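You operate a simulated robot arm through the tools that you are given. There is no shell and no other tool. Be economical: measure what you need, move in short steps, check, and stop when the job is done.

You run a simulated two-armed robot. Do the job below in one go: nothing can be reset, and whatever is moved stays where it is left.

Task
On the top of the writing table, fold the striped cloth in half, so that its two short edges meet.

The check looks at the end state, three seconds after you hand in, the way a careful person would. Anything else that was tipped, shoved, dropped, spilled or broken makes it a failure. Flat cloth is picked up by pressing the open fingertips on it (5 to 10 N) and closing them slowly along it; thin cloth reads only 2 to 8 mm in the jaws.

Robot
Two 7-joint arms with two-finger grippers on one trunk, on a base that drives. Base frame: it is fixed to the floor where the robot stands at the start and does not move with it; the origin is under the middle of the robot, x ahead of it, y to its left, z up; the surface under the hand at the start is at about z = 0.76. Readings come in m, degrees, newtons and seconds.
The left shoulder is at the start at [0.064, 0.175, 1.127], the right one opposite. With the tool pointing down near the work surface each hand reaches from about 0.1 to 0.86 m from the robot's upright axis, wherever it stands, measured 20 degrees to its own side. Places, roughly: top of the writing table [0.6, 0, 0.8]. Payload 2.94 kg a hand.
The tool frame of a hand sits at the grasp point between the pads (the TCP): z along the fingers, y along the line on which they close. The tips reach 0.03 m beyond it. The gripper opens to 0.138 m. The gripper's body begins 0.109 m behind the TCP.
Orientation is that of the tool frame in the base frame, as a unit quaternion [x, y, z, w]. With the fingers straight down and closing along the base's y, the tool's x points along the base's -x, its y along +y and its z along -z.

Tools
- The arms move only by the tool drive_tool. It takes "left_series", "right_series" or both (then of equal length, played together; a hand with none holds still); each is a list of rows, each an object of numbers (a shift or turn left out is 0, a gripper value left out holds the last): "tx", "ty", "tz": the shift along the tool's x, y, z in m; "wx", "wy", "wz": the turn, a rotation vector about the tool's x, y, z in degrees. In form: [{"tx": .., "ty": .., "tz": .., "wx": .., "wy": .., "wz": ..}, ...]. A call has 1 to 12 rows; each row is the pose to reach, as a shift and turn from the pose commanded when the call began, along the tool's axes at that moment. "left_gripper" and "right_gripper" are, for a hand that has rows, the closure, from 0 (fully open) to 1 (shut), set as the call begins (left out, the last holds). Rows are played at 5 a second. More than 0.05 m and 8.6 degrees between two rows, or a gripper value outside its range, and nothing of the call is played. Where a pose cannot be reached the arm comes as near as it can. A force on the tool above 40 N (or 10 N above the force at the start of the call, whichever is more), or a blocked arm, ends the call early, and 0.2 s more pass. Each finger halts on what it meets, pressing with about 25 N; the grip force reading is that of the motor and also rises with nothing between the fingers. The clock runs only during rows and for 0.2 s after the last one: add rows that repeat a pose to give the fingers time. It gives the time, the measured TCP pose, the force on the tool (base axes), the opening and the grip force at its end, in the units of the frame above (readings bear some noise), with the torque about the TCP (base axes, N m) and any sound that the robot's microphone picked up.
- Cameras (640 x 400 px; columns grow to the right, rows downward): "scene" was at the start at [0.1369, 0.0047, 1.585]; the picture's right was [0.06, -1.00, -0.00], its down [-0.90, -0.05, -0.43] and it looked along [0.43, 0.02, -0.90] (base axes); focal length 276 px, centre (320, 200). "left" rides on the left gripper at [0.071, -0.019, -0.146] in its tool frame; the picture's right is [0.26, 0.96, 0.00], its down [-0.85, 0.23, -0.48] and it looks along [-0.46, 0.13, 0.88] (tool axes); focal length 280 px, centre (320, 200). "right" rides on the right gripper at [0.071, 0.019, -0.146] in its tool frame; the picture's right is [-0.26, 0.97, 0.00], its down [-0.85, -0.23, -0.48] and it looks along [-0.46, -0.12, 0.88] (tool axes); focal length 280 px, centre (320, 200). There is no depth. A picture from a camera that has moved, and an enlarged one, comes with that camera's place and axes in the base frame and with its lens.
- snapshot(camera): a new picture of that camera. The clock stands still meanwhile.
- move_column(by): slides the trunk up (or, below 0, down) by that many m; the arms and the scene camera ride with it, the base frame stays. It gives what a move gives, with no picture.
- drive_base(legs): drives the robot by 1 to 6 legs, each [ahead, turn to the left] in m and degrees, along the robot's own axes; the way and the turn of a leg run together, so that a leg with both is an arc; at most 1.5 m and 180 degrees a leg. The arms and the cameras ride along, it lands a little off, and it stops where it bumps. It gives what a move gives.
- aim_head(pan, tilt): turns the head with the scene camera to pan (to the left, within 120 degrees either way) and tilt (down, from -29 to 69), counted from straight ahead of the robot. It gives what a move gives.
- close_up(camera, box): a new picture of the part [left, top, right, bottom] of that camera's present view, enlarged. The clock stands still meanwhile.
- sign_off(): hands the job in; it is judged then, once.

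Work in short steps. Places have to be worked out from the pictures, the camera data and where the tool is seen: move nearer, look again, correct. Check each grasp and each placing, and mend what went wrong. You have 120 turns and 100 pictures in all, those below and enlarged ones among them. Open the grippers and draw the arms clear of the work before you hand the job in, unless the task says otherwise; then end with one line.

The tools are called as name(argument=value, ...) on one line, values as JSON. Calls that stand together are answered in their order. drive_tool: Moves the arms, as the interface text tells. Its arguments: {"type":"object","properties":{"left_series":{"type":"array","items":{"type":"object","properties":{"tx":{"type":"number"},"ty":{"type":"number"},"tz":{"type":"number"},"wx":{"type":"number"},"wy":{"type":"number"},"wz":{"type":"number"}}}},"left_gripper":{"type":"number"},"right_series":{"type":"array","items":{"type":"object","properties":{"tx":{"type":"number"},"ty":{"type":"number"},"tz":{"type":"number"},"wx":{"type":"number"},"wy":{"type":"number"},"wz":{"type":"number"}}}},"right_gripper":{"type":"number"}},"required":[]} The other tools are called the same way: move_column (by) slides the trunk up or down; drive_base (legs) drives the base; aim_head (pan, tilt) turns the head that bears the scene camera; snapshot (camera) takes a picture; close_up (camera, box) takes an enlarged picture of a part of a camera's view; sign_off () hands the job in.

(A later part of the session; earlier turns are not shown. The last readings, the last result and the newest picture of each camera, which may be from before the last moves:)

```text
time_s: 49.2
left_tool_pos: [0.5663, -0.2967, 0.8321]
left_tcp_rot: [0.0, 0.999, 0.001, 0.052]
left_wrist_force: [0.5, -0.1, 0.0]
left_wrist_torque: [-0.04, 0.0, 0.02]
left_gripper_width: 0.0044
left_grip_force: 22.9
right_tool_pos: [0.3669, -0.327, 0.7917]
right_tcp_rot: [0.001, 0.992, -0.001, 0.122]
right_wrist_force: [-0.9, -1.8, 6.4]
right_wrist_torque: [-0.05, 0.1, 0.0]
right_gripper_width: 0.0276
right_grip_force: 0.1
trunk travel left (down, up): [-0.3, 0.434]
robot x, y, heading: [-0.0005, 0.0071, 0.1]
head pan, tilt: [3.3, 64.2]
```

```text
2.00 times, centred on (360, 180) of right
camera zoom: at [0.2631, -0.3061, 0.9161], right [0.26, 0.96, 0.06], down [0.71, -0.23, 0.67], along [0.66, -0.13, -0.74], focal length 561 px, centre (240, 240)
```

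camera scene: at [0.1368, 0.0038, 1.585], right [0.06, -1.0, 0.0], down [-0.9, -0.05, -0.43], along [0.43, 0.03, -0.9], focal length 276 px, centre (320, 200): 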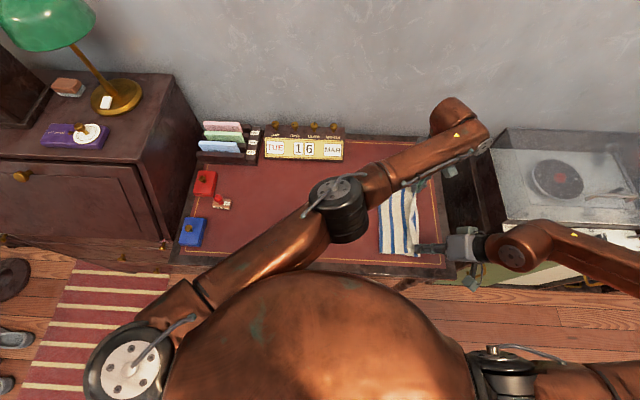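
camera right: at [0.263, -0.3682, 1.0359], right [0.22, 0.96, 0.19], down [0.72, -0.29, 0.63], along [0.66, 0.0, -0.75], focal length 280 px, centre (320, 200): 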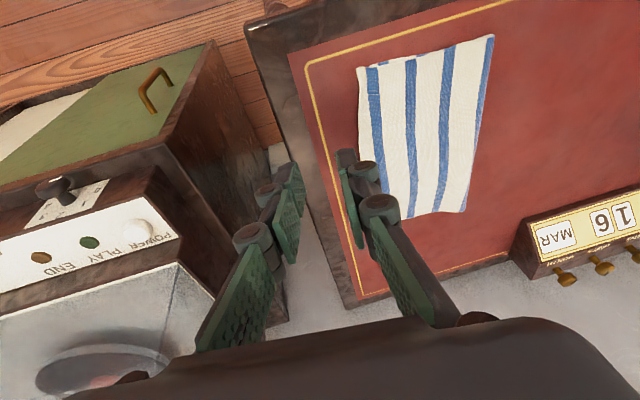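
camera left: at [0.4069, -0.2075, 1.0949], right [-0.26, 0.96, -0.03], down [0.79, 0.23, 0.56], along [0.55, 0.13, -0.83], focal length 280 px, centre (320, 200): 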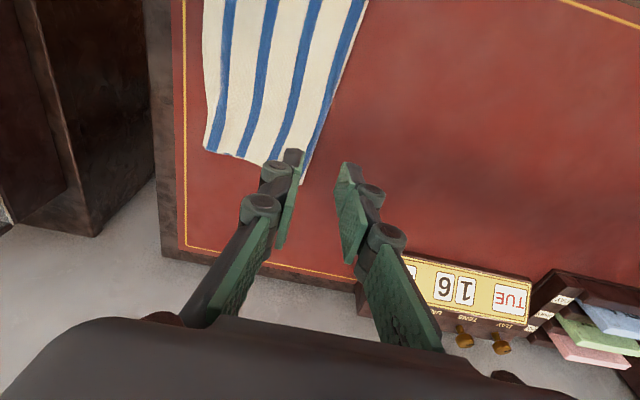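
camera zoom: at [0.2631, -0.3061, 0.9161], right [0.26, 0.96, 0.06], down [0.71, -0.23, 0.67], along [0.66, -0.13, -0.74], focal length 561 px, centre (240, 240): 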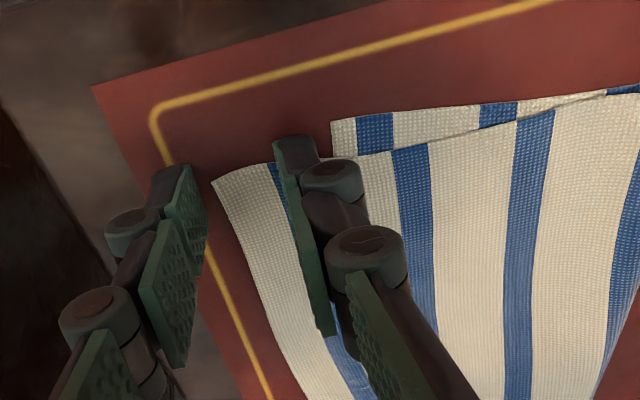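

Good placement at 6 N. I close the right in steps while keeping it pressed.

drive_tool(right_series=[{"tz": 0.0003}, {"tz": 0.0003}], right_gripper=0.88)

drive_tool(right_series=[{"tz": 0.0004}, {"tz": 0.0004}], right_gripper=0.94)

drive_tool(right_series=[{"tz": 0.0004}, {"tz": 0.0004}, {"tz": 0.0004}, {"tz": 0.0004}], right_gripper=1)

close_up(camera="right", box=[200, 80, 520, 280])

```text
time_s: 49.8
left_tool_pos: [0.5677, -0.2958, 0.8309]
left_tcp_rot: [0.0, 0.999, 0.0, 0.053]
left_wrist_force: [1.1, -1.8, 2.4]
left_wrist_torque: [0.08, -0.01, -0.02]
left_gripper_width: 0.0032
left_grip_force: 32.4
right_tool_pos: [0.3679, -0.3276, 0.7909]
right_tcp_rot: [0.001, 0.993, 0.0, 0.122]
right_wrist_force: [0.4, -0.1, 0.3]
right_wrist_torque: [0.0, 0.01, 0.01]
right_gripper_width: 0.0166
right_grip_force: 0.1
trunk travel left (down, up): [-0.3, 0.434]
robot x, y, heading: [0.0003, -0.0022, 0.1]
head pan, tilt: [3.3, 64.2]
```

```text
time_s: 50.4
left_tool_pos: [0.5692, -0.2968, 0.8306]
left_tcp_rot: [0.0, 0.999, 0.0, 0.052]
left_wrist_force: [-0.5, 0.3, -0.7]
left_wrist_torque: [0.05, 0.04, 0.03]
left_gripper_width: 0.0051
left_grip_force: 22.8
right_tool_pos: [0.3687, -0.3263, 0.7909]
right_tcp_rot: [0.001, 0.993, -0.001, 0.122]
right_wrist_force: [0.1, -0.1, 0.1]
right_wrist_torque: [0.02, -0.04, 0.0]
right_gripper_width: 0.0083
right_grip_force: 0.1
trunk travel left (down, up): [-0.3, 0.434]
robot x, y, heading: [0.0025, 0.0029, -0.4]
head pan, tilt: [3.3, 64.2]
```

```text
time_s: 51.4
left_tool_pos: [0.5678, -0.2961, 0.8302]
left_tcp_rot: [0.0, 0.999, 0.0, 0.053]
left_wrist_force: [-0.4, -0.5, -1.2]
left_wrist_torque: [0.02, 0.02, 0.0]
left_gripper_width: 0.0049
left_grip_force: 22.4
right_tool_pos: [0.3677, -0.3262, 0.79]
right_tcp_rot: [0.001, 0.993, 0.0, 0.122]
right_wrist_force: [0.3, 0.3, 0.3]
right_wrist_torque: [0.01, 0.0, 0.03]
right_gripper_width: 0.0002
right_grip_force: 19.3
trunk travel left (down, up): [-0.3, 0.434]
robot x, y, heading: [0.0004, -0.0011, -0.0]
head pan, tilt: [3.3, 64.2]
```

```text
2.00 times, centred on (360, 180) of right
camera zoom: at [0.2633, -0.306, 0.9147], right [0.26, 0.96, 0.06], down [0.71, -0.23, 0.67], along [0.66, -0.13, -0.74], focal length 561 px, centre (240, 240)
```

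zoom: 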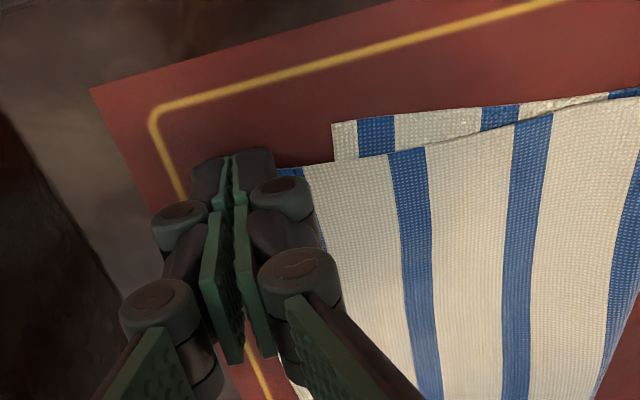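

Contact was lost while closing. I raise slightly, reopen and look before trying again with more pressure.

drive_tool(right_series=[{"tz": -0.01, "tx": -0.0025}, {"tz": -0.01, "tx": -0.0025}, {"tz": -0.01, "tx": -0.0025}], right_gripper=0.8)

close_up(camera="right", box=[200, 80, 520, 280])

```text
time_s: 52.2
left_tool_pos: [0.5683, -0.2961, 0.8322]
left_tcp_rot: [0.0, 0.999, 0.0, 0.052]
left_wrist_force: [0.2, 0.1, -0.8]
left_wrist_torque: [0.02, 0.01, -0.03]
left_gripper_width: 0.0052
left_grip_force: 23.3
right_tool_pos: [0.3687, -0.3256, 0.8005]
right_tcp_rot: [0.001, 0.993, 0.001, 0.122]
right_wrist_force: [0.1, 0.8, -0.7]
right_wrist_torque: [0.01, 0.01, 0.0]
right_gripper_width: 0.0274
right_grip_force: 0.1
trunk travel left (down, up): [-0.3, 0.434]
robot x, y, heading: [-0.0013, 0.0007, -0.1]
head pan, tilt: [3.3, 64.2]
```

```text
2.00 times, centred on (360, 180) of right
camera zoom: at [0.2633, -0.3062, 0.9258], right [0.26, 0.96, 0.06], down [0.71, -0.23, 0.67], along [0.66, -0.13, -0.74], focal length 561 px, centre (240, 240)
```

zoom: 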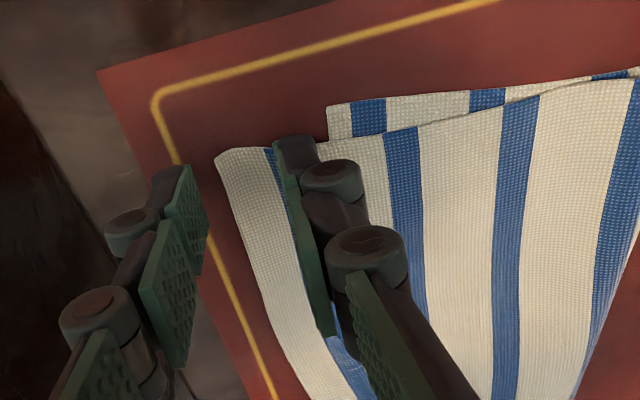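

I press the right to about 11 N this time and add downward feed while closing.

drive_tool(right_series=[{"ty": 0.003, "tz": 0.004, "tx": 0.001}, {"ty": 0.003, "tz": 0.008, "tx": 0.002}, {"ty": 0.003, "tz": 0.0097, "tx": 0.0025}, {"ty": 0.003, "tz": 0.0097, "tx": 0.0025}])

drive_tool(right_series=[{"tz": 0.0005}, {"tz": 0.0007}], right_gripper=0.86)

drive_tool(right_series=[{"tz": 0.0006}, {"tz": 0.0008}], right_gripper=0.92)

```text
time_s: 53.2
left_tool_pos: [0.5681, -0.2963, 0.8328]
left_tcp_rot: [0.0, 0.999, 0.002, 0.053]
left_wrist_force: [1.1, 0.7, 4.0]
left_wrist_torque: [-0.05, 0.02, 0.01]
left_gripper_width: 0.0019
left_grip_force: 28.2
right_tool_pos: [0.3673, -0.3237, 0.7913]
right_tcp_rot: [0.0, 0.992, 0.0, 0.123]
right_wrist_force: [-1.1, -1.8, 8.1]
right_wrist_torque: [-0.05, 0.06, 0.05]
right_gripper_width: 0.0272
right_grip_force: 0.1
trunk travel left (down, up): [-0.3, 0.434]
robot x, y, heading: [0.0016, 0.0008, 0.1]
head pan, tilt: [3.3, 64.2]
```

```text
time_s: 53.8
left_tool_pos: [0.5667, -0.2956, 0.8315]
left_tcp_rot: [-0.001, 0.999, 0.0, 0.053]
left_wrist_force: [-0.6, 1.7, 0.0]
left_wrist_torque: [-0.22, -0.03, -0.09]
left_gripper_width: 0.0009
left_grip_force: 17.9
right_tool_pos: [0.3679, -0.3213, 0.7908]
right_tcp_rot: [0.0, 0.992, 0.0, 0.123]
right_wrist_force: [-2.5, -2.6, 17.8]
right_wrist_torque: [-0.1, 0.14, 0.03]
right_gripper_width: 0.0181
right_grip_force: 0.0
trunk travel left (down, up): [-0.3, 0.434]
robot x, y, heading: [-0.0015, -0.0029, 0.0]
head pan, tilt: [3.3, 64.2]
```

```text
time_s: 54.4
left_tool_pos: [0.5673, -0.2966, 0.8312]
left_tcp_rot: [0.0, 0.999, 0.0, 0.052]
left_wrist_force: [0.2, -0.5, -0.8]
left_wrist_torque: [0.05, -0.02, 0.01]
left_gripper_width: 0.0035
left_grip_force: 21.4
right_tool_pos: [0.3666, -0.3228, 0.79]
right_tcp_rot: [0.002, 0.992, 0.0, 0.123]
right_wrist_force: [-1.5, 0.2, 14.1]
right_wrist_torque: [0.03, 0.13, 0.0]
right_gripper_width: 0.0093
right_grip_force: 0.1
trunk travel left (down, up): [-0.3, 0.434]
robot x, y, heading: [0.0002, 0.0007, 0.4]
head pan, tilt: [3.3, 64.2]
```

Contact is kept (14 N); now I finish closing.

drive_tool(right_series=[{"tz": 0.0}, {"tz": 0.0}, {"tz": 0.0}, {"tz": 0.0}], right_gripper=1)

drive_tool(right_series=[{"tz": -0.01, "tx": -0.0025, "ty": 0.003}, {"tz": -0.02, "tx": -0.005, "ty": 0.008}, {"tz": -0.03, "tx": -0.0073, "ty": 0.015}, {"tz": -0.039, "tx": -0.0097, "ty": 0.022}])

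close_up(camera="right", box=[200, 80, 520, 280])

close_up(camera="left", box=[200, 0, 520, 200])

```text
time_s: 55.4
left_tool_pos: [0.5679, -0.2965, 0.832]
left_tcp_rot: [0.0, 0.999, 0.0, 0.052]
left_wrist_force: [0.0, 0.0, -1.8]
left_wrist_torque: [0.02, 0.03, 0.0]
left_gripper_width: 0.0059
left_grip_force: 32.0
right_tool_pos: [0.3672, -0.3241, 0.7887]
right_tcp_rot: [0.001, 0.993, 0.0, 0.121]
right_wrist_force: [-0.9, 0.4, 6.3]
right_wrist_torque: [0.05, -0.01, 0.03]
right_gripper_width: 0.0018
right_grip_force: 25.4
trunk travel left (down, up): [-0.3, 0.434]
robot x, y, heading: [-0.0003, 0.0006, 0.0]
head pan, tilt: [3.3, 64.2]
```

```text
time_s: 56.4
left_tool_pos: [0.5679, -0.2967, 0.8314]
left_tcp_rot: [0.0, 0.999, 0.0, 0.052]
left_wrist_force: [0.0, 0.3, -0.5]
left_wrist_torque: [0.02, 0.01, -0.02]
left_gripper_width: 0.0057
left_grip_force: 27.4
right_tool_pos: [0.3691, -0.302, 0.8284]
right_tcp_rot: [0.001, 0.993, 0.001, 0.122]
right_wrist_force: [0.7, -0.1, 0.1]
right_wrist_torque: [-0.03, 0.0, 0.0]
right_gripper_width: 0.0033
right_grip_force: 21.9
trunk travel left (down, up): [-0.3, 0.434]
robot x, y, heading: [0.0027, -0.002, -0.0]
head pan, tilt: [3.3, 64.2]
```

```text
2.00 times, centred on (360, 180) of right
camera zoom: at [0.2639, -0.2814, 0.9535], right [0.26, 0.96, 0.06], down [0.71, -0.23, 0.67], along [0.66, -0.13, -0.74], focal length 561 px, centre (240, 240)
```

zoom: 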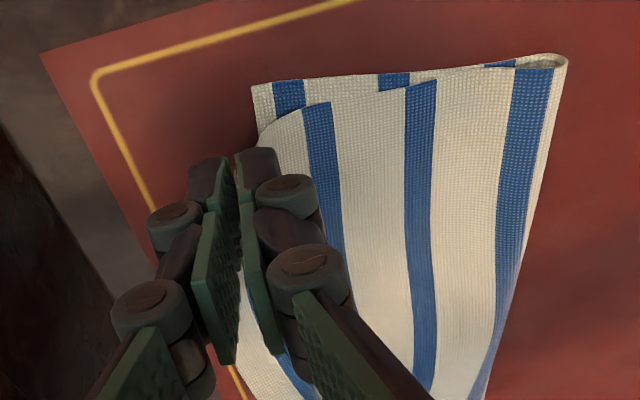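

```text
2.00 times, centred on (360, 100) of left
camera zoom: at [0.4834, -0.3159, 0.9691], right [-0.26, 0.97, -0.03], down [0.79, 0.23, 0.56], along [0.55, 0.13, -0.83], focal length 561 px, centre (240, 400)
```

zoom: 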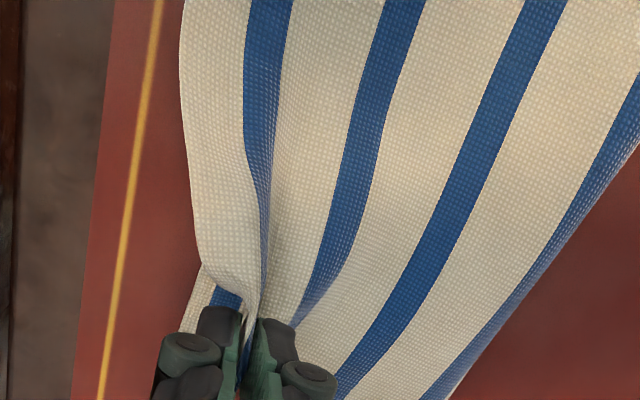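

Both hands hold the top layer now. I lift it back past the middle to reopen the fold with the bottom edge left at y ≈ −0.29.

drive_tool(left_series=[{"ty": 0.012, "tz": -0.0189, "tx": -0.002, "wy": 2}, {"ty": 0.032, "tz": -0.0408, "tx": -0.0043, "wy": 4}, {"ty": 0.057, "tz": -0.0607, "tx": -0.0064, "wy": 6}, {"ty": 0.082, "tz": -0.0746, "tx": -0.0079, "wy": 8}, {"ty": 0.107, "tz": -0.0835, "tx": -0.0088, "wy": 8}, {"ty": 0.132, "tz": -0.0865, "tx": -0.0091, "wy": 8}, {"ty": 0.152, "tz": -0.0806, "tx": -0.0085, "wy": 8}, {"ty": 0.167, "tz": -0.0706, "tx": -0.0075, "wy": 8}, {"ty": 0.167, "tz": -0.0706, "tx": -0.0075, "wy": 8}], right_series=[{"ty": 0.017, "tz": -0.0213, "tx": -0.0053}, {"ty": 0.037, "tz": -0.0427, "tx": -0.0106}, {"ty": 0.062, "tz": -0.0621, "tx": -0.0155}, {"ty": 0.087, "tz": -0.0757, "tx": -0.0189}, {"ty": 0.112, "tz": -0.0844, "tx": -0.0211}, {"ty": 0.137, "tz": -0.0873, "tx": -0.0218}, {"ty": 0.157, "tz": -0.0815, "tx": -0.0203}, {"ty": 0.172, "tz": -0.0718, "tx": -0.0179}, {"ty": 0.172, "tz": -0.0718, "tx": -0.0179}])

close_up(camera="right", box=[80, 40, 480, 290])

close_up(camera="left", box=[80, 0, 480, 250])

```text
time_s: 58.4
left_tool_pos: [0.5659, -0.1276, 0.8999]
left_tcp_rot: [0.0, 1.0, 0.001, -0.018]
left_wrist_force: [-0.4, -1.3, 0.7]
left_wrist_torque: [-0.02, -0.01, -0.01]
left_gripper_width: 0.0033
left_grip_force: 21.3
right_tool_pos: [0.3672, -0.1293, 0.9031]
right_tcp_rot: [0.001, 0.993, -0.001, 0.122]
right_wrist_force: [-0.3, 0.6, -0.6]
right_wrist_torque: [0.04, 0.05, 0.06]
right_gripper_width: 0.0043
right_grip_force: 23.1
trunk travel left (down, up): [-0.3, 0.434]
robot x, y, heading: [-0.0032, 0.0007, -0.3]
head pan, tilt: [3.3, 64.2]
```

```text
1.60 times, centred on (280, 165) of right
camera zoom: at [0.2631, -0.1089, 1.0289], right [0.26, 0.96, 0.06], down [0.71, -0.23, 0.67], along [0.66, -0.13, -0.74], focal length 449 px, centre (384, 256)
```

zoom: 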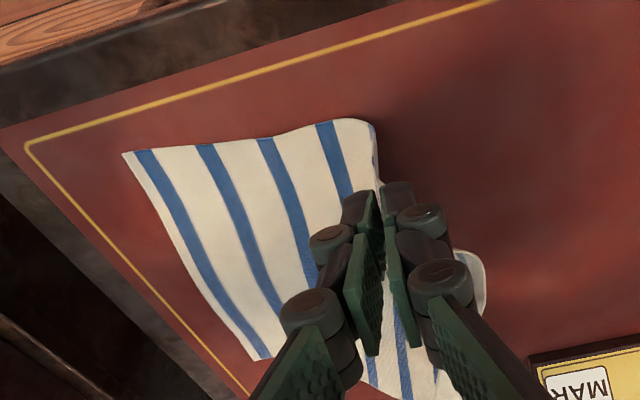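

```text
1.60 times, centred on (280, 125) of left
camera zoom: at [0.5026, -0.1477, 1.0494], right [-0.26, 0.97, 0.01], down [0.86, 0.23, 0.45], along [0.43, 0.13, -0.9], focal length 449 px, centre (384, 320)
```

zoom: 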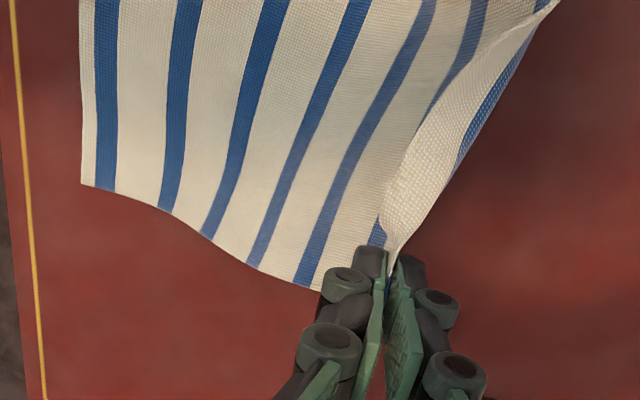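

Nicely reopened; the bottom edge runs from y = −0.292 (near) to −0.310 (far). I fold again with a full-height arc, stopping about 2.5 cm above the edge to check against the stripes.

drive_tool(left_series=[{"ty": -0.022, "tz": -0.002}, {"ty": -0.044}, {"ty": -0.069, "tz": 0.006, "tx": -0.0002}, {"ty": -0.094, "tz": 0.018, "tx": -0.0006, "wy": -2}, {"ty": -0.118, "tz": 0.038, "tx": -0.0014, "wy": -4}, {"ty": -0.137, "tz": 0.062, "tx": -0.0022, "wy": -6}, {"ty": -0.149, "tz": 0.084, "tx": -0.003, "wy": -8}, {"ty": -0.149, "tz": 0.084, "tx": -0.003, "wy": -8}], right_series=[{"ty": -0.016, "tz": -0.0087, "tx": -0.0022}, {"ty": -0.036, "tz": -0.0068, "tx": -0.0017}, {"ty": -0.061, "tz": 0.001, "tx": 0.0002}, {"ty": -0.086, "tz": 0.0146, "tx": 0.0036}, {"ty": -0.109, "tz": 0.034, "tx": 0.0085}, {"ty": -0.128, "tz": 0.0592, "tx": 0.0148}, {"ty": -0.14, "tz": 0.0834, "tx": 0.0208}, {"ty": -0.14, "tz": 0.0834, "tx": 0.0208}])

close_up(camera="right", box=[160, 60, 560, 310])

close_up(camera="left", box=[160, 0, 560, 250])

```text
time_s: 60.2
left_tool_pos: [0.5661, -0.2772, 0.8158]
left_tcp_rot: [0.0, 0.999, 0.0, 0.052]
left_wrist_force: [-0.9, 0.5, 3.6]
left_wrist_torque: [-0.19, 0.05, -0.03]
left_gripper_width: 0.0007
left_grip_force: 24.8
right_tool_pos: [0.3695, -0.2717, 0.8153]
right_tcp_rot: [0.0, 0.993, 0.0, 0.122]
right_wrist_force: [1.9, 0.0, -1.0]
right_wrist_torque: [0.0, 0.03, -0.02]
right_gripper_width: 0.0004
right_grip_force: 18.0
trunk travel left (down, up): [-0.3, 0.434]
robot x, y, heading: [-0.0021, 0.0015, 0.1]
head pan, tilt: [3.3, 64.2]
```

```text
1.60 times, centred on (360, 185) of right
camera zoom: at [0.2646, -0.2502, 0.9408], right [0.26, 0.96, 0.06], down [0.71, -0.23, 0.67], along [0.66, -0.13, -0.74], focal length 449 px, centre (256, 224)
```

zoom: 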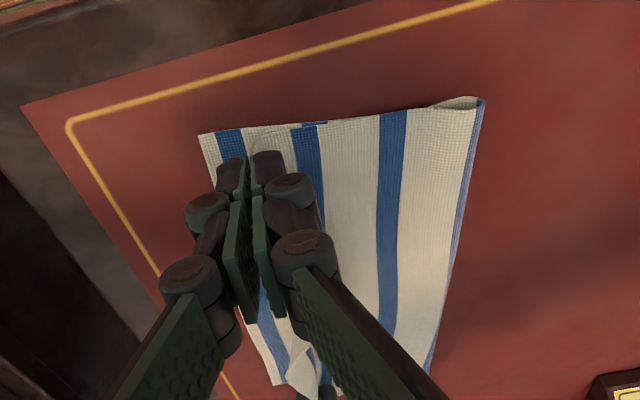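

```text
1.60 times, centred on (360, 125) of left
camera zoom: at [0.4819, -0.2962, 0.9539], right [-0.26, 0.97, -0.03], down [0.79, 0.23, 0.56], along [0.55, 0.13, -0.83], focal length 449 px, centre (256, 320)
```

zoom: 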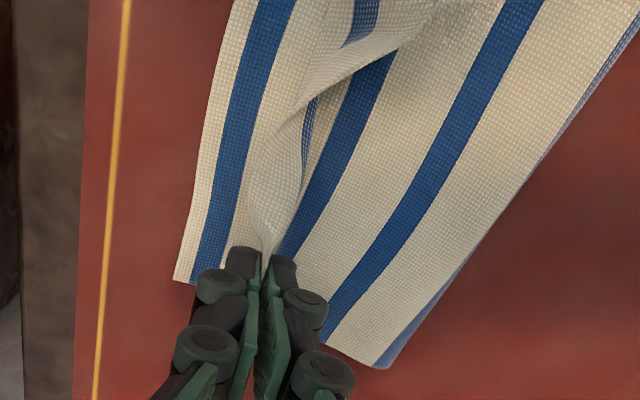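

The edge sags between the hands. I raise 2 cm and spread the hands a few mm each to straighten it.

drive_tool(left_series=[{"tz": -0.01, "tx": -0.003}, {"tz": -0.019, "tx": -0.006}, {"tz": -0.019, "tx": -0.0081}, {"tz": -0.019, "tx": -0.0081}], right_series=[{"tz": -0.0105, "tx": -0.001}, {"tz": -0.0208, "tx": -0.0005}, {"tz": -0.0208, "tx": 0.001}, {"tz": -0.0208, "tx": 0.001}])

close_up(camera="left", box=[160, 0, 560, 250])

close_up(camera="right", box=[200, 80, 520, 280])

```text
time_s: 61.2
left_tool_pos: [0.5743, -0.2786, 0.8361]
left_tcp_rot: [0.0, 0.999, 0.0, 0.053]
left_wrist_force: [0.4, -0.7, -0.8]
left_wrist_torque: [-0.03, 0.03, 0.0]
left_gripper_width: 0.0056
left_grip_force: 31.5
right_tool_pos: [0.3638, -0.2691, 0.8376]
right_tcp_rot: [0.0, 0.993, 0.0, 0.122]
right_wrist_force: [0.1, -0.3, -1.3]
right_wrist_torque: [-0.01, -0.02, 0.0]
right_gripper_width: 0.0054
right_grip_force: 25.0
trunk travel left (down, up): [-0.3, 0.434]
robot x, y, heading: [0.0017, -0.0014, -0.3]
head pan, tilt: [3.3, 64.2]
```

```text
1.60 times, centred on (360, 125) of left
camera zoom: at [0.4895, -0.2972, 0.9741], right [-0.26, 0.97, -0.03], down [0.79, 0.23, 0.56], along [0.55, 0.13, -0.83], focal length 449 px, centre (256, 320)
```

zoom: 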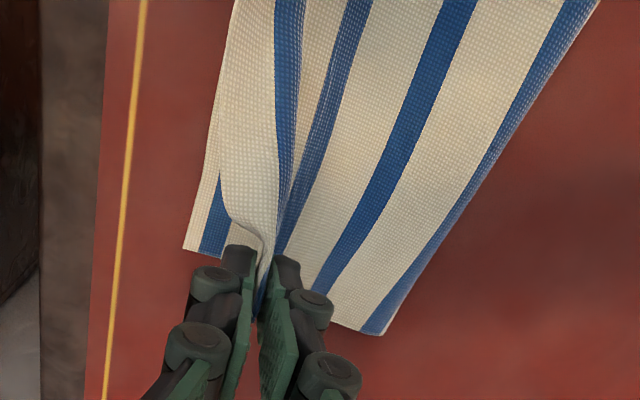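

```text
2.00 times, centred on (360, 180) of right
camera zoom: at [0.2582, -0.2497, 0.9613], right [0.26, 0.96, 0.06], down [0.71, -0.23, 0.67], along [0.66, -0.13, -0.74], focal length 561 px, centre (240, 240)
```

zoom: 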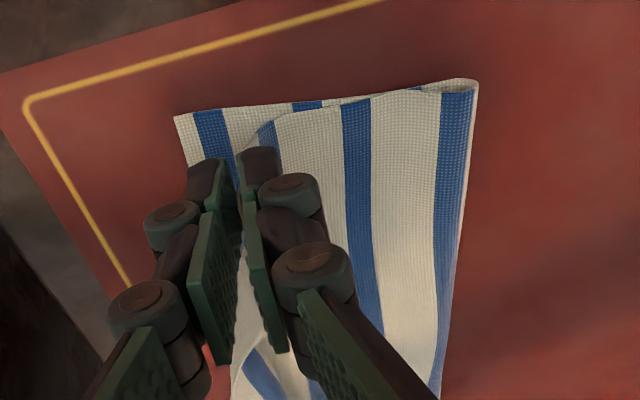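

That straightened the hem nicely and it now faces outward. I lower both hands nearly straight down onto the edge.

drive_tool(left_series=[{"ty": -0.002, "tz": 0.0078, "tx": 0.0008}, {"ty": -0.004, "tz": 0.0155, "tx": 0.0016}, {"ty": -0.006, "tz": 0.0233, "tx": 0.0025}, {"ty": -0.007, "tz": 0.031, "tx": 0.0033}, {"ty": -0.008, "tz": 0.038, "tx": 0.0041}, {"ty": -0.008, "tz": 0.038, "tx": 0.0041}], right_series=[{"ty": -0.001, "tz": 0.0078, "tx": 0.0019}, {"ty": -0.001, "tz": 0.0155, "tx": 0.0039}, {"ty": -0.002, "tz": 0.0233, "tx": 0.0058}, {"ty": -0.002, "tz": 0.031, "tx": 0.0078}, {"ty": -0.002, "tz": 0.038, "tx": 0.0095}, {"ty": -0.002, "tz": 0.038, "tx": 0.0095}])

close_up(camera="left", box=[160, 0, 560, 250])

close_up(camera="right", box=[200, 80, 520, 280])

```text
time_s: 62.6
left_tool_pos: [0.5736, -0.2862, 0.799]
left_tcp_rot: [0.001, 0.999, 0.0, 0.053]
left_wrist_force: [0.0, -0.9, 2.6]
left_wrist_torque: [0.29, 0.02, 0.03]
left_gripper_width: 0.003
left_grip_force: 32.3
right_tool_pos: [0.3616, -0.2708, 0.7974]
right_tcp_rot: [0.001, 0.993, 0.0, 0.122]
right_wrist_force: [0.6, 1.3, 1.8]
right_wrist_torque: [0.09, 0.11, 0.06]
right_gripper_width: 0.0
right_grip_force: 18.4
trunk travel left (down, up): [-0.3, 0.434]
robot x, y, heading: [0.0012, 0.0, -0.1]
head pan, tilt: [3.3, 64.2]
```

```text
1.60 times, centred on (360, 125) of left
camera zoom: at [0.4902, -0.3054, 0.9365], right [-0.26, 0.97, -0.03], down [0.79, 0.23, 0.56], along [0.55, 0.12, -0.83], focal length 449 px, centre (256, 320)
```

zoom: 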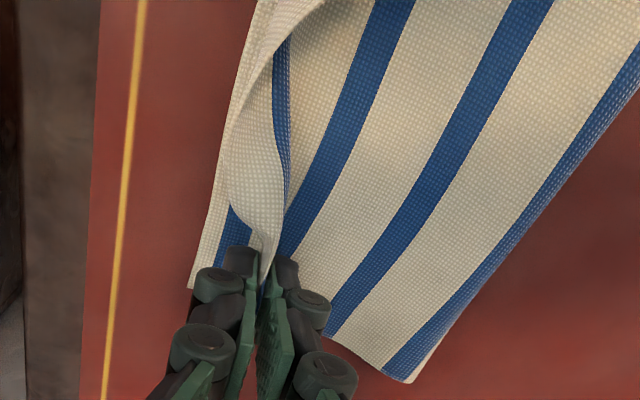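

```text
2.00 times, centred on (360, 180) of right
camera zoom: at [0.2573, -0.2505, 0.9216], right [0.26, 0.96, 0.06], down [0.71, -0.23, 0.67], along [0.66, -0.12, -0.74], focal length 561 px, centre (240, 240)
```

zoom: 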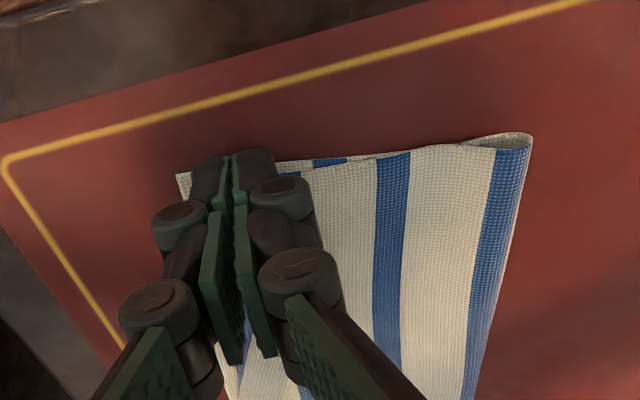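

The edge is laid over the bottom edge. I release gently with a small opening, wait, and lift straight up.

drive_tool(left_series=[{"tz": 0}, {"tz": 0}, {"tz": 0}], right_series=[{"tz": 0}, {"tz": 0}, {"tz": 0}], left_gripper=0.85, right_gripper=0.85)

drive_tool(left_series=[{"tz": -0.01, "tx": -0.001}, {"tz": -0.02, "tx": -0.002}, {"tz": -0.03, "tx": -0.003}, {"tz": -0.045, "tx": -0.0047}, {"tz": -0.06, "tx": -0.006}, {"tz": -0.06, "tx": -0.006}], right_series=[{"tz": -0.01, "tx": -0.0025}, {"tz": -0.02, "tx": -0.005}, {"tz": -0.03, "tx": -0.0073}, {"tz": -0.045, "tx": -0.011}, {"tz": -0.06, "tx": -0.015}, {"tz": -0.06, "tx": -0.015}])

snapshot(camera="left")

snapshot(camera="right")

```text
time_s: 63.4
left_tool_pos: [0.5758, -0.2866, 0.7976]
left_tcp_rot: [0.0, 0.999, 0.001, 0.053]
left_wrist_force: [0.7, 0.2, -0.6]
left_wrist_torque: [-0.01, -0.02, 0.0]
left_gripper_width: 0.0207
left_grip_force: 0.1
right_tool_pos: [0.362, -0.2705, 0.797]
right_tcp_rot: [0.001, 0.993, 0.0, 0.122]
right_wrist_force: [0.0, 0.0, 0.4]
right_wrist_torque: [-0.01, 0.0, -0.01]
right_gripper_width: 0.0208
right_grip_force: 0.0
trunk travel left (down, up): [-0.3, 0.434]
robot x, y, heading: [-0.0021, -0.0025, 0.0]
head pan, tilt: [3.3, 64.2]
```

```text
time_s: 64.8
left_tool_pos: [0.5733, -0.2852, 0.8577]
left_tcp_rot: [0.0, 0.999, -0.001, 0.052]
left_wrist_force: [0.1, -0.9, -0.6]
left_wrist_torque: [0.0, -0.01, -0.01]
left_gripper_width: 0.0206
left_grip_force: 0.0
right_tool_pos: [0.3617, -0.2716, 0.8604]
right_tcp_rot: [0.001, 0.993, 0.0, 0.122]
right_wrist_force: [-0.2, -0.3, -0.9]
right_wrist_torque: [0.0, -0.02, -0.02]
right_gripper_width: 0.0208
right_grip_force: 0.1
trunk travel left (down, up): [-0.3, 0.434]
robot x, y, heading: [0.0007, -0.0013, -0.1]
head pan, tilt: [3.3, 64.2]
```

```text
31 pictures are left
camera left: at [0.489, -0.3042, 0.9963], right [-0.26, 0.96, -0.03], down [0.79, 0.23, 0.56], along [0.55, 0.13, -0.83], focal length 280 px, centre (320, 200)
```

left: 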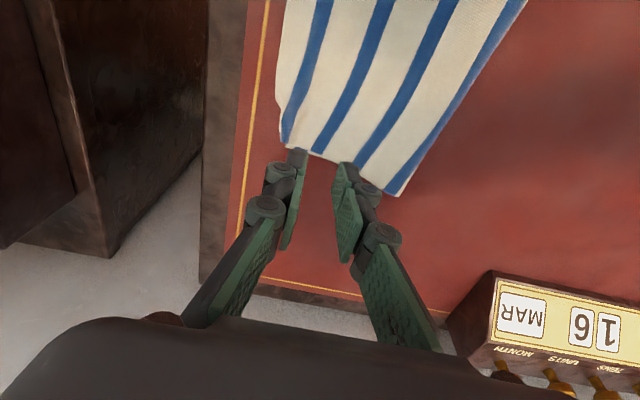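

```text
30 pictures are left
camera right: at [0.2586, -0.2508, 0.985], right [0.26, 0.96, 0.06], down [0.71, -0.23, 0.67], along [0.66, -0.12, -0.74], focal length 280 px, centre (320, 200)
```

right: 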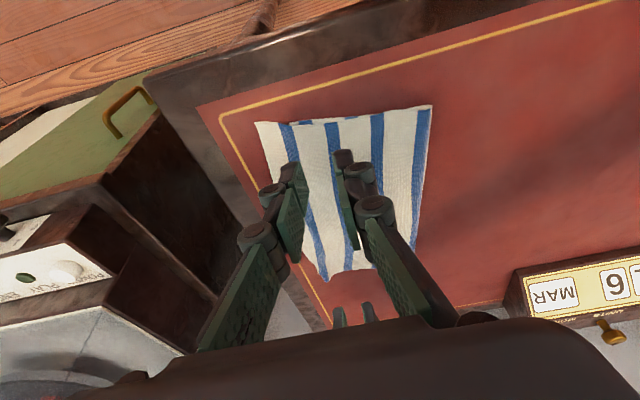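

Released cleanly. I withdraw both hands and look from the scene camera.

drive_tool(left_series=[{"tz": -0.03, "tx": -0.003}, {"tz": -0.06, "tx": -0.006}, {"tz": -0.06, "tx": -0.006, "ty": 0.04}, {"tz": -0.06, "tx": 0.0, "ty": 0.08}, {"tz": -0.06, "tx": 0.01, "ty": 0.12}, {"tz": -0.06, "tx": 0.02, "ty": 0.16}, {"tz": -0.06, "tx": 0.03, "ty": 0.2}, {"tz": -0.06, "tx": 0.04, "ty": 0.24}, {"tz": -0.06, "tx": 0.05, "ty": 0.28}, {"tz": -0.06, "tx": 0.06, "ty": 0.32}, {"tz": -0.06, "tx": 0.06, "ty": 0.36}], right_series=[{"tz": -0.03, "tx": -0.0075}, {"tz": -0.06, "tx": -0.015}, {"tz": -0.06, "tx": -0.015, "ty": -0.02}, {"tz": -0.06, "tx": -0.015, "ty": -0.04}, {"tz": -0.06, "tx": -0.015, "ty": -0.06}, {"tz": -0.06, "tx": -0.015, "ty": -0.08}, {"tz": -0.06, "tx": -0.015, "ty": -0.09}, {"tz": -0.06, "tx": -0.015, "ty": -0.09}, {"tz": -0.06, "tx": -0.015, "ty": -0.09}, {"tz": -0.06, "tx": -0.015, "ty": -0.09}, {"tz": -0.06, "tx": -0.015, "ty": -0.09}])

close_up(camera="scene", box=[350, 170, 446, 270])

close_up(camera="right", box=[320, 20, 520, 145])

close_up(camera="scene", box=[395, 185, 443, 215])

```text
time_s: 67.2
left_tool_pos: [0.5049, 0.0761, 0.9124]
left_tcp_rot: [0.0, 0.999, 0.0, 0.051]
left_wrist_force: [-0.8, 0.8, 0.2]
left_wrist_torque: [-0.02, 0.02, 0.02]
left_gripper_width: 0.0206
left_grip_force: 0.0
right_tool_pos: [0.3633, -0.3597, 0.9225]
right_tcp_rot: [0.001, 0.993, -0.001, 0.122]
right_wrist_force: [-0.4, 0.7, 0.1]
right_wrist_torque: [-0.05, -0.01, 0.01]
right_gripper_width: 0.0205
right_grip_force: 0.1
trunk travel left (down, up): [-0.3, 0.434]
robot x, y, heading: [-0.0009, 0.002, -0.2]
head pan, tilt: [3.3, 64.2]
```

```text
4.00 times, centred on (398, 220) of scene
camera zoom: at [0.1366, 0.0063, 1.5851], right [0.06, -1.0, 0.0], down [-0.9, -0.05, -0.43], along [0.43, 0.02, -0.9], focal length 1104 px, centre (8, 120)
```

zoom: 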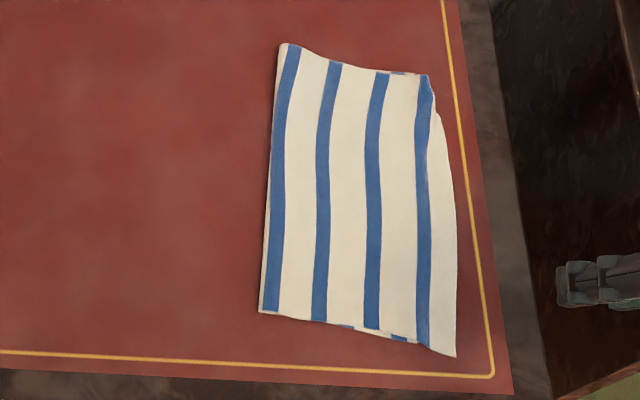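

```text
3.20 times, centred on (420, 82) of right
camera zoom: at [0.258, -0.3391, 1.0463], right [0.26, 0.96, 0.06], down [0.71, -0.23, 0.67], along [0.66, -0.13, -0.74], focal length 897 px, centre (0, 576)
```

zoom: 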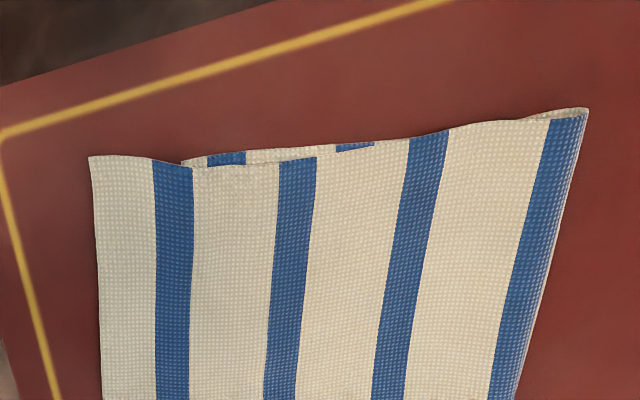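

```text
13.33 times, centred on (419, 200) of scene
camera zoom: at [0.1366, 0.0063, 1.5851], right [0.06, -1.0, 0.0], down [-0.9, -0.05, -0.43], along [0.43, 0.02, -0.9], focal length 3680 px, centre (-1000, 200)
```

zoom: 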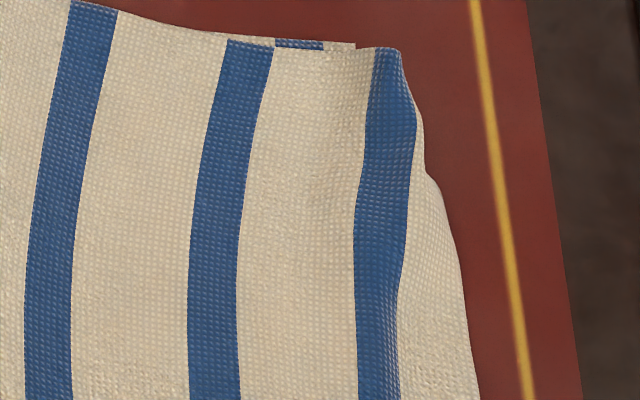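

The top still overhangs about 3 cm: in the last arc the fold line was dragged to y ≈ −0.177 instead of −0.152, because the hands pulled more cloth than the hem allowed. I'll regrasp and refold with a smaller arc, checking the fold line before release.

drive_tool(left_series=[{"tx": -0.005, "ty": -0.04}, {"tx": -0.01, "ty": -0.08}, {"tx": -0.015, "ty": -0.12}, {"tx": -0.02, "ty": -0.16}, {"tx": -0.025, "ty": -0.2}, {"tx": -0.03, "ty": -0.24}, {"tx": -0.035, "ty": -0.28}, {"tx": -0.04, "ty": -0.32}, {"tx": -0.045, "ty": -0.36}, {"tx": -0.0507, "ty": -0.4, "tz": 0.0054}, {"tx": -0.0464, "ty": -0.4, "tz": 0.046}, {"tx": -0.0421, "ty": -0.4, "tz": 0.087}], right_series=[{"ty": 0}, {"ty": 0}, {"ty": 0}, {"ty": 0}, {"ty": 0.01}, {"ty": 0.02}, {"ty": 0.03}, {"ty": 0.04, "tx": -0.002}, {"ty": 0.0467, "tx": 0.0, "tz": 0.015}, {"ty": 0.0467, "tx": 0.006, "tz": 0.04}, {"ty": 0.0467, "tx": 0.0122, "tz": 0.065}, {"ty": 0.0467, "tx": 0.0185, "tz": 0.0907}], left_gripper=0.84, right_gripper=0.8)

close_up(camera="left", box=[200, 40, 440, 190])

close_up(camera="right", box=[200, 80, 520, 280])

```text
time_s: 69.8
left_tool_pos: [0.5578, -0.3258, 0.8276]
left_tcp_rot: [0.001, 0.999, 0.0, 0.052]
left_wrist_force: [-0.7, 0.4, 0.0]
left_wrist_torque: [0.02, -0.01, -0.04]
left_gripper_width: 0.022
left_grip_force: 0.1
right_tool_pos: [0.3675, -0.3168, 0.8286]
right_tcp_rot: [0.001, 0.992, 0.0, 0.123]
right_wrist_force: [0.7, 0.0, -0.1]
right_wrist_torque: [0.06, -0.03, -0.02]
right_gripper_width: 0.0275
right_grip_force: 0.0
trunk travel left (down, up): [-0.3, 0.434]
robot x, y, heading: [0.0007, -0.0054, 0.5]
head pan, tilt: [3.3, 64.2]
```

```text
2.67 times, centred on (320, 115) of left
camera zoom: at [0.4729, -0.3455, 0.9657], right [-0.26, 0.97, -0.03], down [0.79, 0.23, 0.56], along [0.55, 0.13, -0.83], focal length 748 px, centre (320, 427)
```

zoom: 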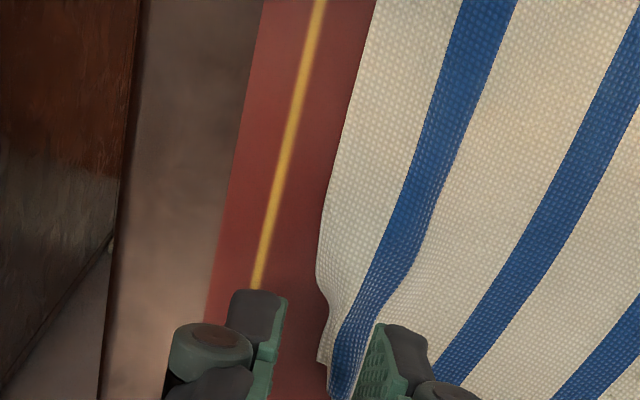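

```text
2.00 times, centred on (360, 180) of right
camera zoom: at [0.2626, -0.2968, 0.9531], right [0.26, 0.96, 0.06], down [0.71, -0.23, 0.67], along [0.66, -0.12, -0.74], focal length 561 px, centre (240, 240)
```

zoom: 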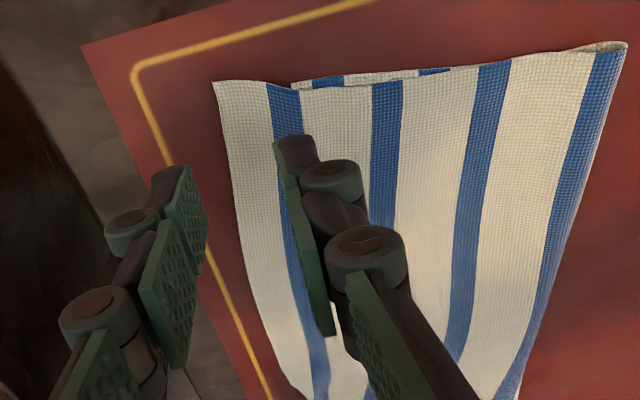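

Left edge is at y ≈ −0.33 and the near corner at −0.318. Small corrections, then down to contact.

drive_tool(left_series=[{"tx": 0.006, "tz": 0.005}, {"tx": 0.0075, "tz": 0.015}, {"tx": 0.0085, "tz": 0.025}, {"tx": 0.0093, "tz": 0.032}, {"tx": 0.0098, "tz": 0.0353}, {"tx": 0.0098, "tz": 0.0353}], right_series=[{"ty": 0.005, "tz": 0.005, "tx": 0.0012}, {"ty": 0.005, "tz": 0.015, "tx": 0.0037}, {"ty": 0.005, "tz": 0.025, "tx": 0.0062}, {"ty": 0.005, "tz": 0.032, "tx": 0.008}, {"ty": 0.005, "tz": 0.036, "tx": 0.009}, {"ty": 0.005, "tz": 0.036, "tx": 0.009}])

```text
time_s: 71.2
left_tool_pos: [0.5532, -0.3256, 0.7936]
left_tcp_rot: [0.0, 0.999, 0.0, 0.053]
left_wrist_force: [-0.5, -1.4, 0.8]
left_wrist_torque: [-0.02, 0.03, 0.0]
left_gripper_width: 0.0222
left_grip_force: 0.0
right_tool_pos: [0.3671, -0.3097, 0.793]
right_tcp_rot: [0.001, 0.992, 0.001, 0.123]
right_wrist_force: [0.8, 0.2, 5.8]
right_wrist_torque: [0.1, 0.07, 0.01]
right_gripper_width: 0.0271
right_grip_force: 0.1
trunk travel left (down, up): [-0.3, 0.434]
robot x, y, heading: [0.0015, 0.0016, -0.0]
head pan, tilt: [3.3, 64.2]
```

Left needs about 2.5 mm more, right 0.6 mm more.

drive_tool(left_series=[{"tz": 0.001}, {"tz": 0.002}, {"tz": 0.0025}, {"tz": 0.0025}], right_series=[{"tz": 0.0003}, {"tz": 0.0006}, {"tz": 0.0006}, {"tz": 0.0006}])

```text
time_s: 72.2
left_tool_pos: [0.5536, -0.3235, 0.792]
left_tcp_rot: [0.001, 0.999, 0.0, 0.052]
left_wrist_force: [-1.0, 0.3, 1.1]
left_wrist_torque: [0.07, 0.05, 0.03]
left_gripper_width: 0.0215
left_grip_force: 0.2
right_tool_pos: [0.3672, -0.309, 0.792]
right_tcp_rot: [0.001, 0.992, 0.0, 0.122]
right_wrist_force: [-0.6, 1.8, 11.5]
right_wrist_torque: [0.25, 0.03, 0.03]
right_gripper_width: 0.0281
right_grip_force: 0.0
trunk travel left (down, up): [-0.3, 0.434]
robot x, y, heading: [-0.0001, 0.0016, 0.0]
head pan, tilt: [3.3, 64.2]
```

Right is at 11.5 N; left needs a further ~1.3 mm.

drive_tool(left_series=[{"tz": 0.0008}, {"tz": 0.0013}, {"tz": 0.0013}])

drive_tool(left_series=[{"tz": 0.0004}, {"tz": 0.0006}], right_series=[{"tz": 0.0004}, {"tz": 0.0006}], left_gripper=0.9, right_gripper=0.88)

drive_tool(left_series=[{"tz": 0.0004}, {"tz": 0.0006}], right_series=[{"tz": 0.0004}, {"tz": 0.0006}], left_gripper=0.94, right_gripper=0.94)

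drive_tool(left_series=[{"tz": 0}, {"tz": 0}, {"tz": 0}, {"tz": 0}], right_series=[{"tz": 0}, {"tz": 0}, {"tz": 0}, {"tz": 0}], left_gripper=1, right_gripper=1)

```text
time_s: 73.0
left_tool_pos: [0.5531, -0.3247, 0.7923]
left_tcp_rot: [0.0, 0.999, 0.001, 0.052]
left_wrist_force: [-0.4, 0.0, 7.0]
left_wrist_torque: [0.16, 0.07, 0.0]
left_gripper_width: 0.0219
left_grip_force: 0.0
right_tool_pos: [0.3662, -0.309, 0.7922]
right_tcp_rot: [0.0, 0.993, 0.0, 0.122]
right_wrist_force: [2.8, 1.6, 11.9]
right_wrist_torque: [0.25, -0.02, -0.03]
right_gripper_width: 0.0282
right_grip_force: 0.1
trunk travel left (down, up): [-0.3, 0.434]
robot x, y, heading: [-0.004, -0.0021, 0.0]
head pan, tilt: [3.3, 64.2]
```

```text
time_s: 73.6
left_tool_pos: [0.5516, -0.3252, 0.7907]
left_tcp_rot: [0.0, 0.999, 0.0, 0.053]
left_wrist_force: [1.0, 0.0, 9.9]
left_wrist_torque: [0.08, 0.08, 0.01]
left_gripper_width: 0.0126
left_grip_force: 0.1
right_tool_pos: [0.3649, -0.3091, 0.7923]
right_tcp_rot: [0.0, 0.992, 0.0, 0.122]
right_wrist_force: [0.5, 3.5, 14.4]
right_wrist_torque: [0.23, 0.05, -0.02]
right_gripper_width: 0.0163
right_grip_force: 0.1
trunk travel left (down, up): [-0.3, 0.434]
robot x, y, heading: [-0.0006, 0.0005, 0.1]
head pan, tilt: [3.3, 64.2]
```

```text
time_s: 74.2
left_tool_pos: [0.5518, -0.3238, 0.7903]
left_tcp_rot: [0.0, 0.999, -0.001, 0.053]
left_wrist_force: [-1.4, 2.9, 17.3]
left_wrist_torque: [0.27, 0.17, -0.01]
left_gripper_width: 0.0073
left_grip_force: 0.1
right_tool_pos: [0.3659, -0.3093, 0.7894]
right_tcp_rot: [0.001, 0.992, 0.0, 0.122]
right_wrist_force: [-0.2, -0.4, 6.8]
right_wrist_torque: [0.01, 0.03, -0.01]
right_gripper_width: 0.0074
right_grip_force: 0.0
trunk travel left (down, up): [-0.3, 0.434]
robot x, y, heading: [0.0022, 0.0017, 0.1]
head pan, tilt: [3.3, 64.2]
```

```text
time_s: 75.2
left_tool_pos: [0.5519, -0.3255, 0.7886]
left_tcp_rot: [0.0, 0.999, 0.0, 0.052]
left_wrist_force: [-0.3, 1.6, 13.3]
left_wrist_torque: [0.14, 0.09, -0.01]
left_gripper_width: 0.0024
left_grip_force: 24.8
right_tool_pos: [0.3666, -0.308, 0.7907]
right_tcp_rot: [0.001, 0.992, 0.0, 0.122]
right_wrist_force: [-0.1, 0.5, 3.0]
right_wrist_torque: [0.04, 0.0, -0.01]
right_gripper_width: 0.0039
right_grip_force: 33.2
trunk travel left (down, up): [-0.3, 0.434]
robot x, y, heading: [-0.0014, 0.0002, -0.1]
head pan, tilt: [3.3, 64.2]
```

Both read cloth thickness. I lift 4 cm and check.

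drive_tool(left_series=[{"tz": -0.01, "tx": -0.001, "ty": 0.002}, {"tz": -0.02, "tx": -0.002, "ty": 0.006}, {"tz": -0.03, "tx": -0.003, "ty": 0.012}, {"tz": -0.042, "tx": -0.0044, "ty": 0.02}], right_series=[{"tz": -0.01, "tx": -0.0025, "ty": 0.002}, {"tz": -0.02, "tx": -0.005, "ty": 0.006}, {"tz": -0.03, "tx": -0.0073, "ty": 0.012}, {"tz": -0.04, "tx": -0.0099, "ty": 0.02}])

close_up(camera="right", box=[200, 80, 520, 280])

close_up(camera="left", box=[200, 0, 520, 200])

```text
time_s: 76.2
left_tool_pos: [0.5543, -0.304, 0.8297]
left_tcp_rot: [-0.002, 0.999, 0.001, 0.053]
left_wrist_force: [0.0, -0.5, -1.3]
left_wrist_torque: [-0.02, 0.02, -0.01]
left_gripper_width: 0.0029
left_grip_force: 20.7
right_tool_pos: [0.3655, -0.2902, 0.8305]
right_tcp_rot: [0.001, 0.992, 0.0, 0.122]
right_wrist_force: [0.8, 0.0, -2.4]
right_wrist_torque: [-0.02, 0.03, -0.01]
right_gripper_width: 0.0058
right_grip_force: 29.4
trunk travel left (down, up): [-0.3, 0.434]
robot x, y, heading: [-0.0006, 0.0015, 0.1]
head pan, tilt: [3.3, 64.2]
```

```text
2.00 times, centred on (360, 180) of right
camera zoom: at [0.2609, -0.2691, 0.9563], right [0.26, 0.96, 0.06], down [0.71, -0.23, 0.67], along [0.66, -0.13, -0.74], focal length 561 px, centre (240, 240)
```

zoom: 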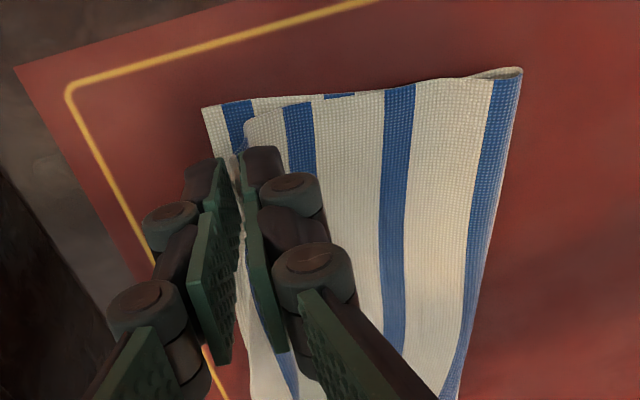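

```text
2.00 times, centred on (360, 100) of left
camera zoom: at [0.4688, -0.3235, 0.9685], right [-0.26, 0.96, -0.03], down [0.79, 0.23, 0.56], along [0.55, 0.13, -0.83], focal length 561 px, centre (240, 400)
```

zoom: 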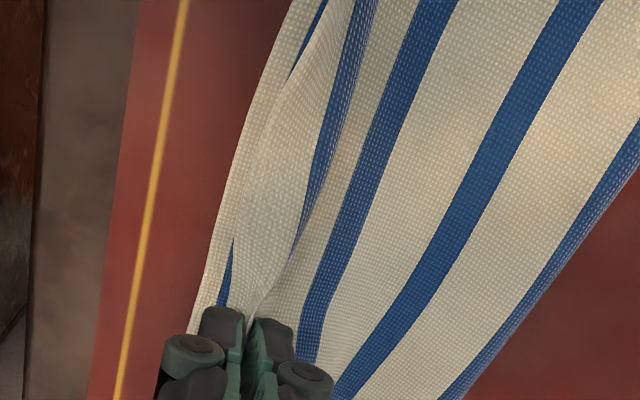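

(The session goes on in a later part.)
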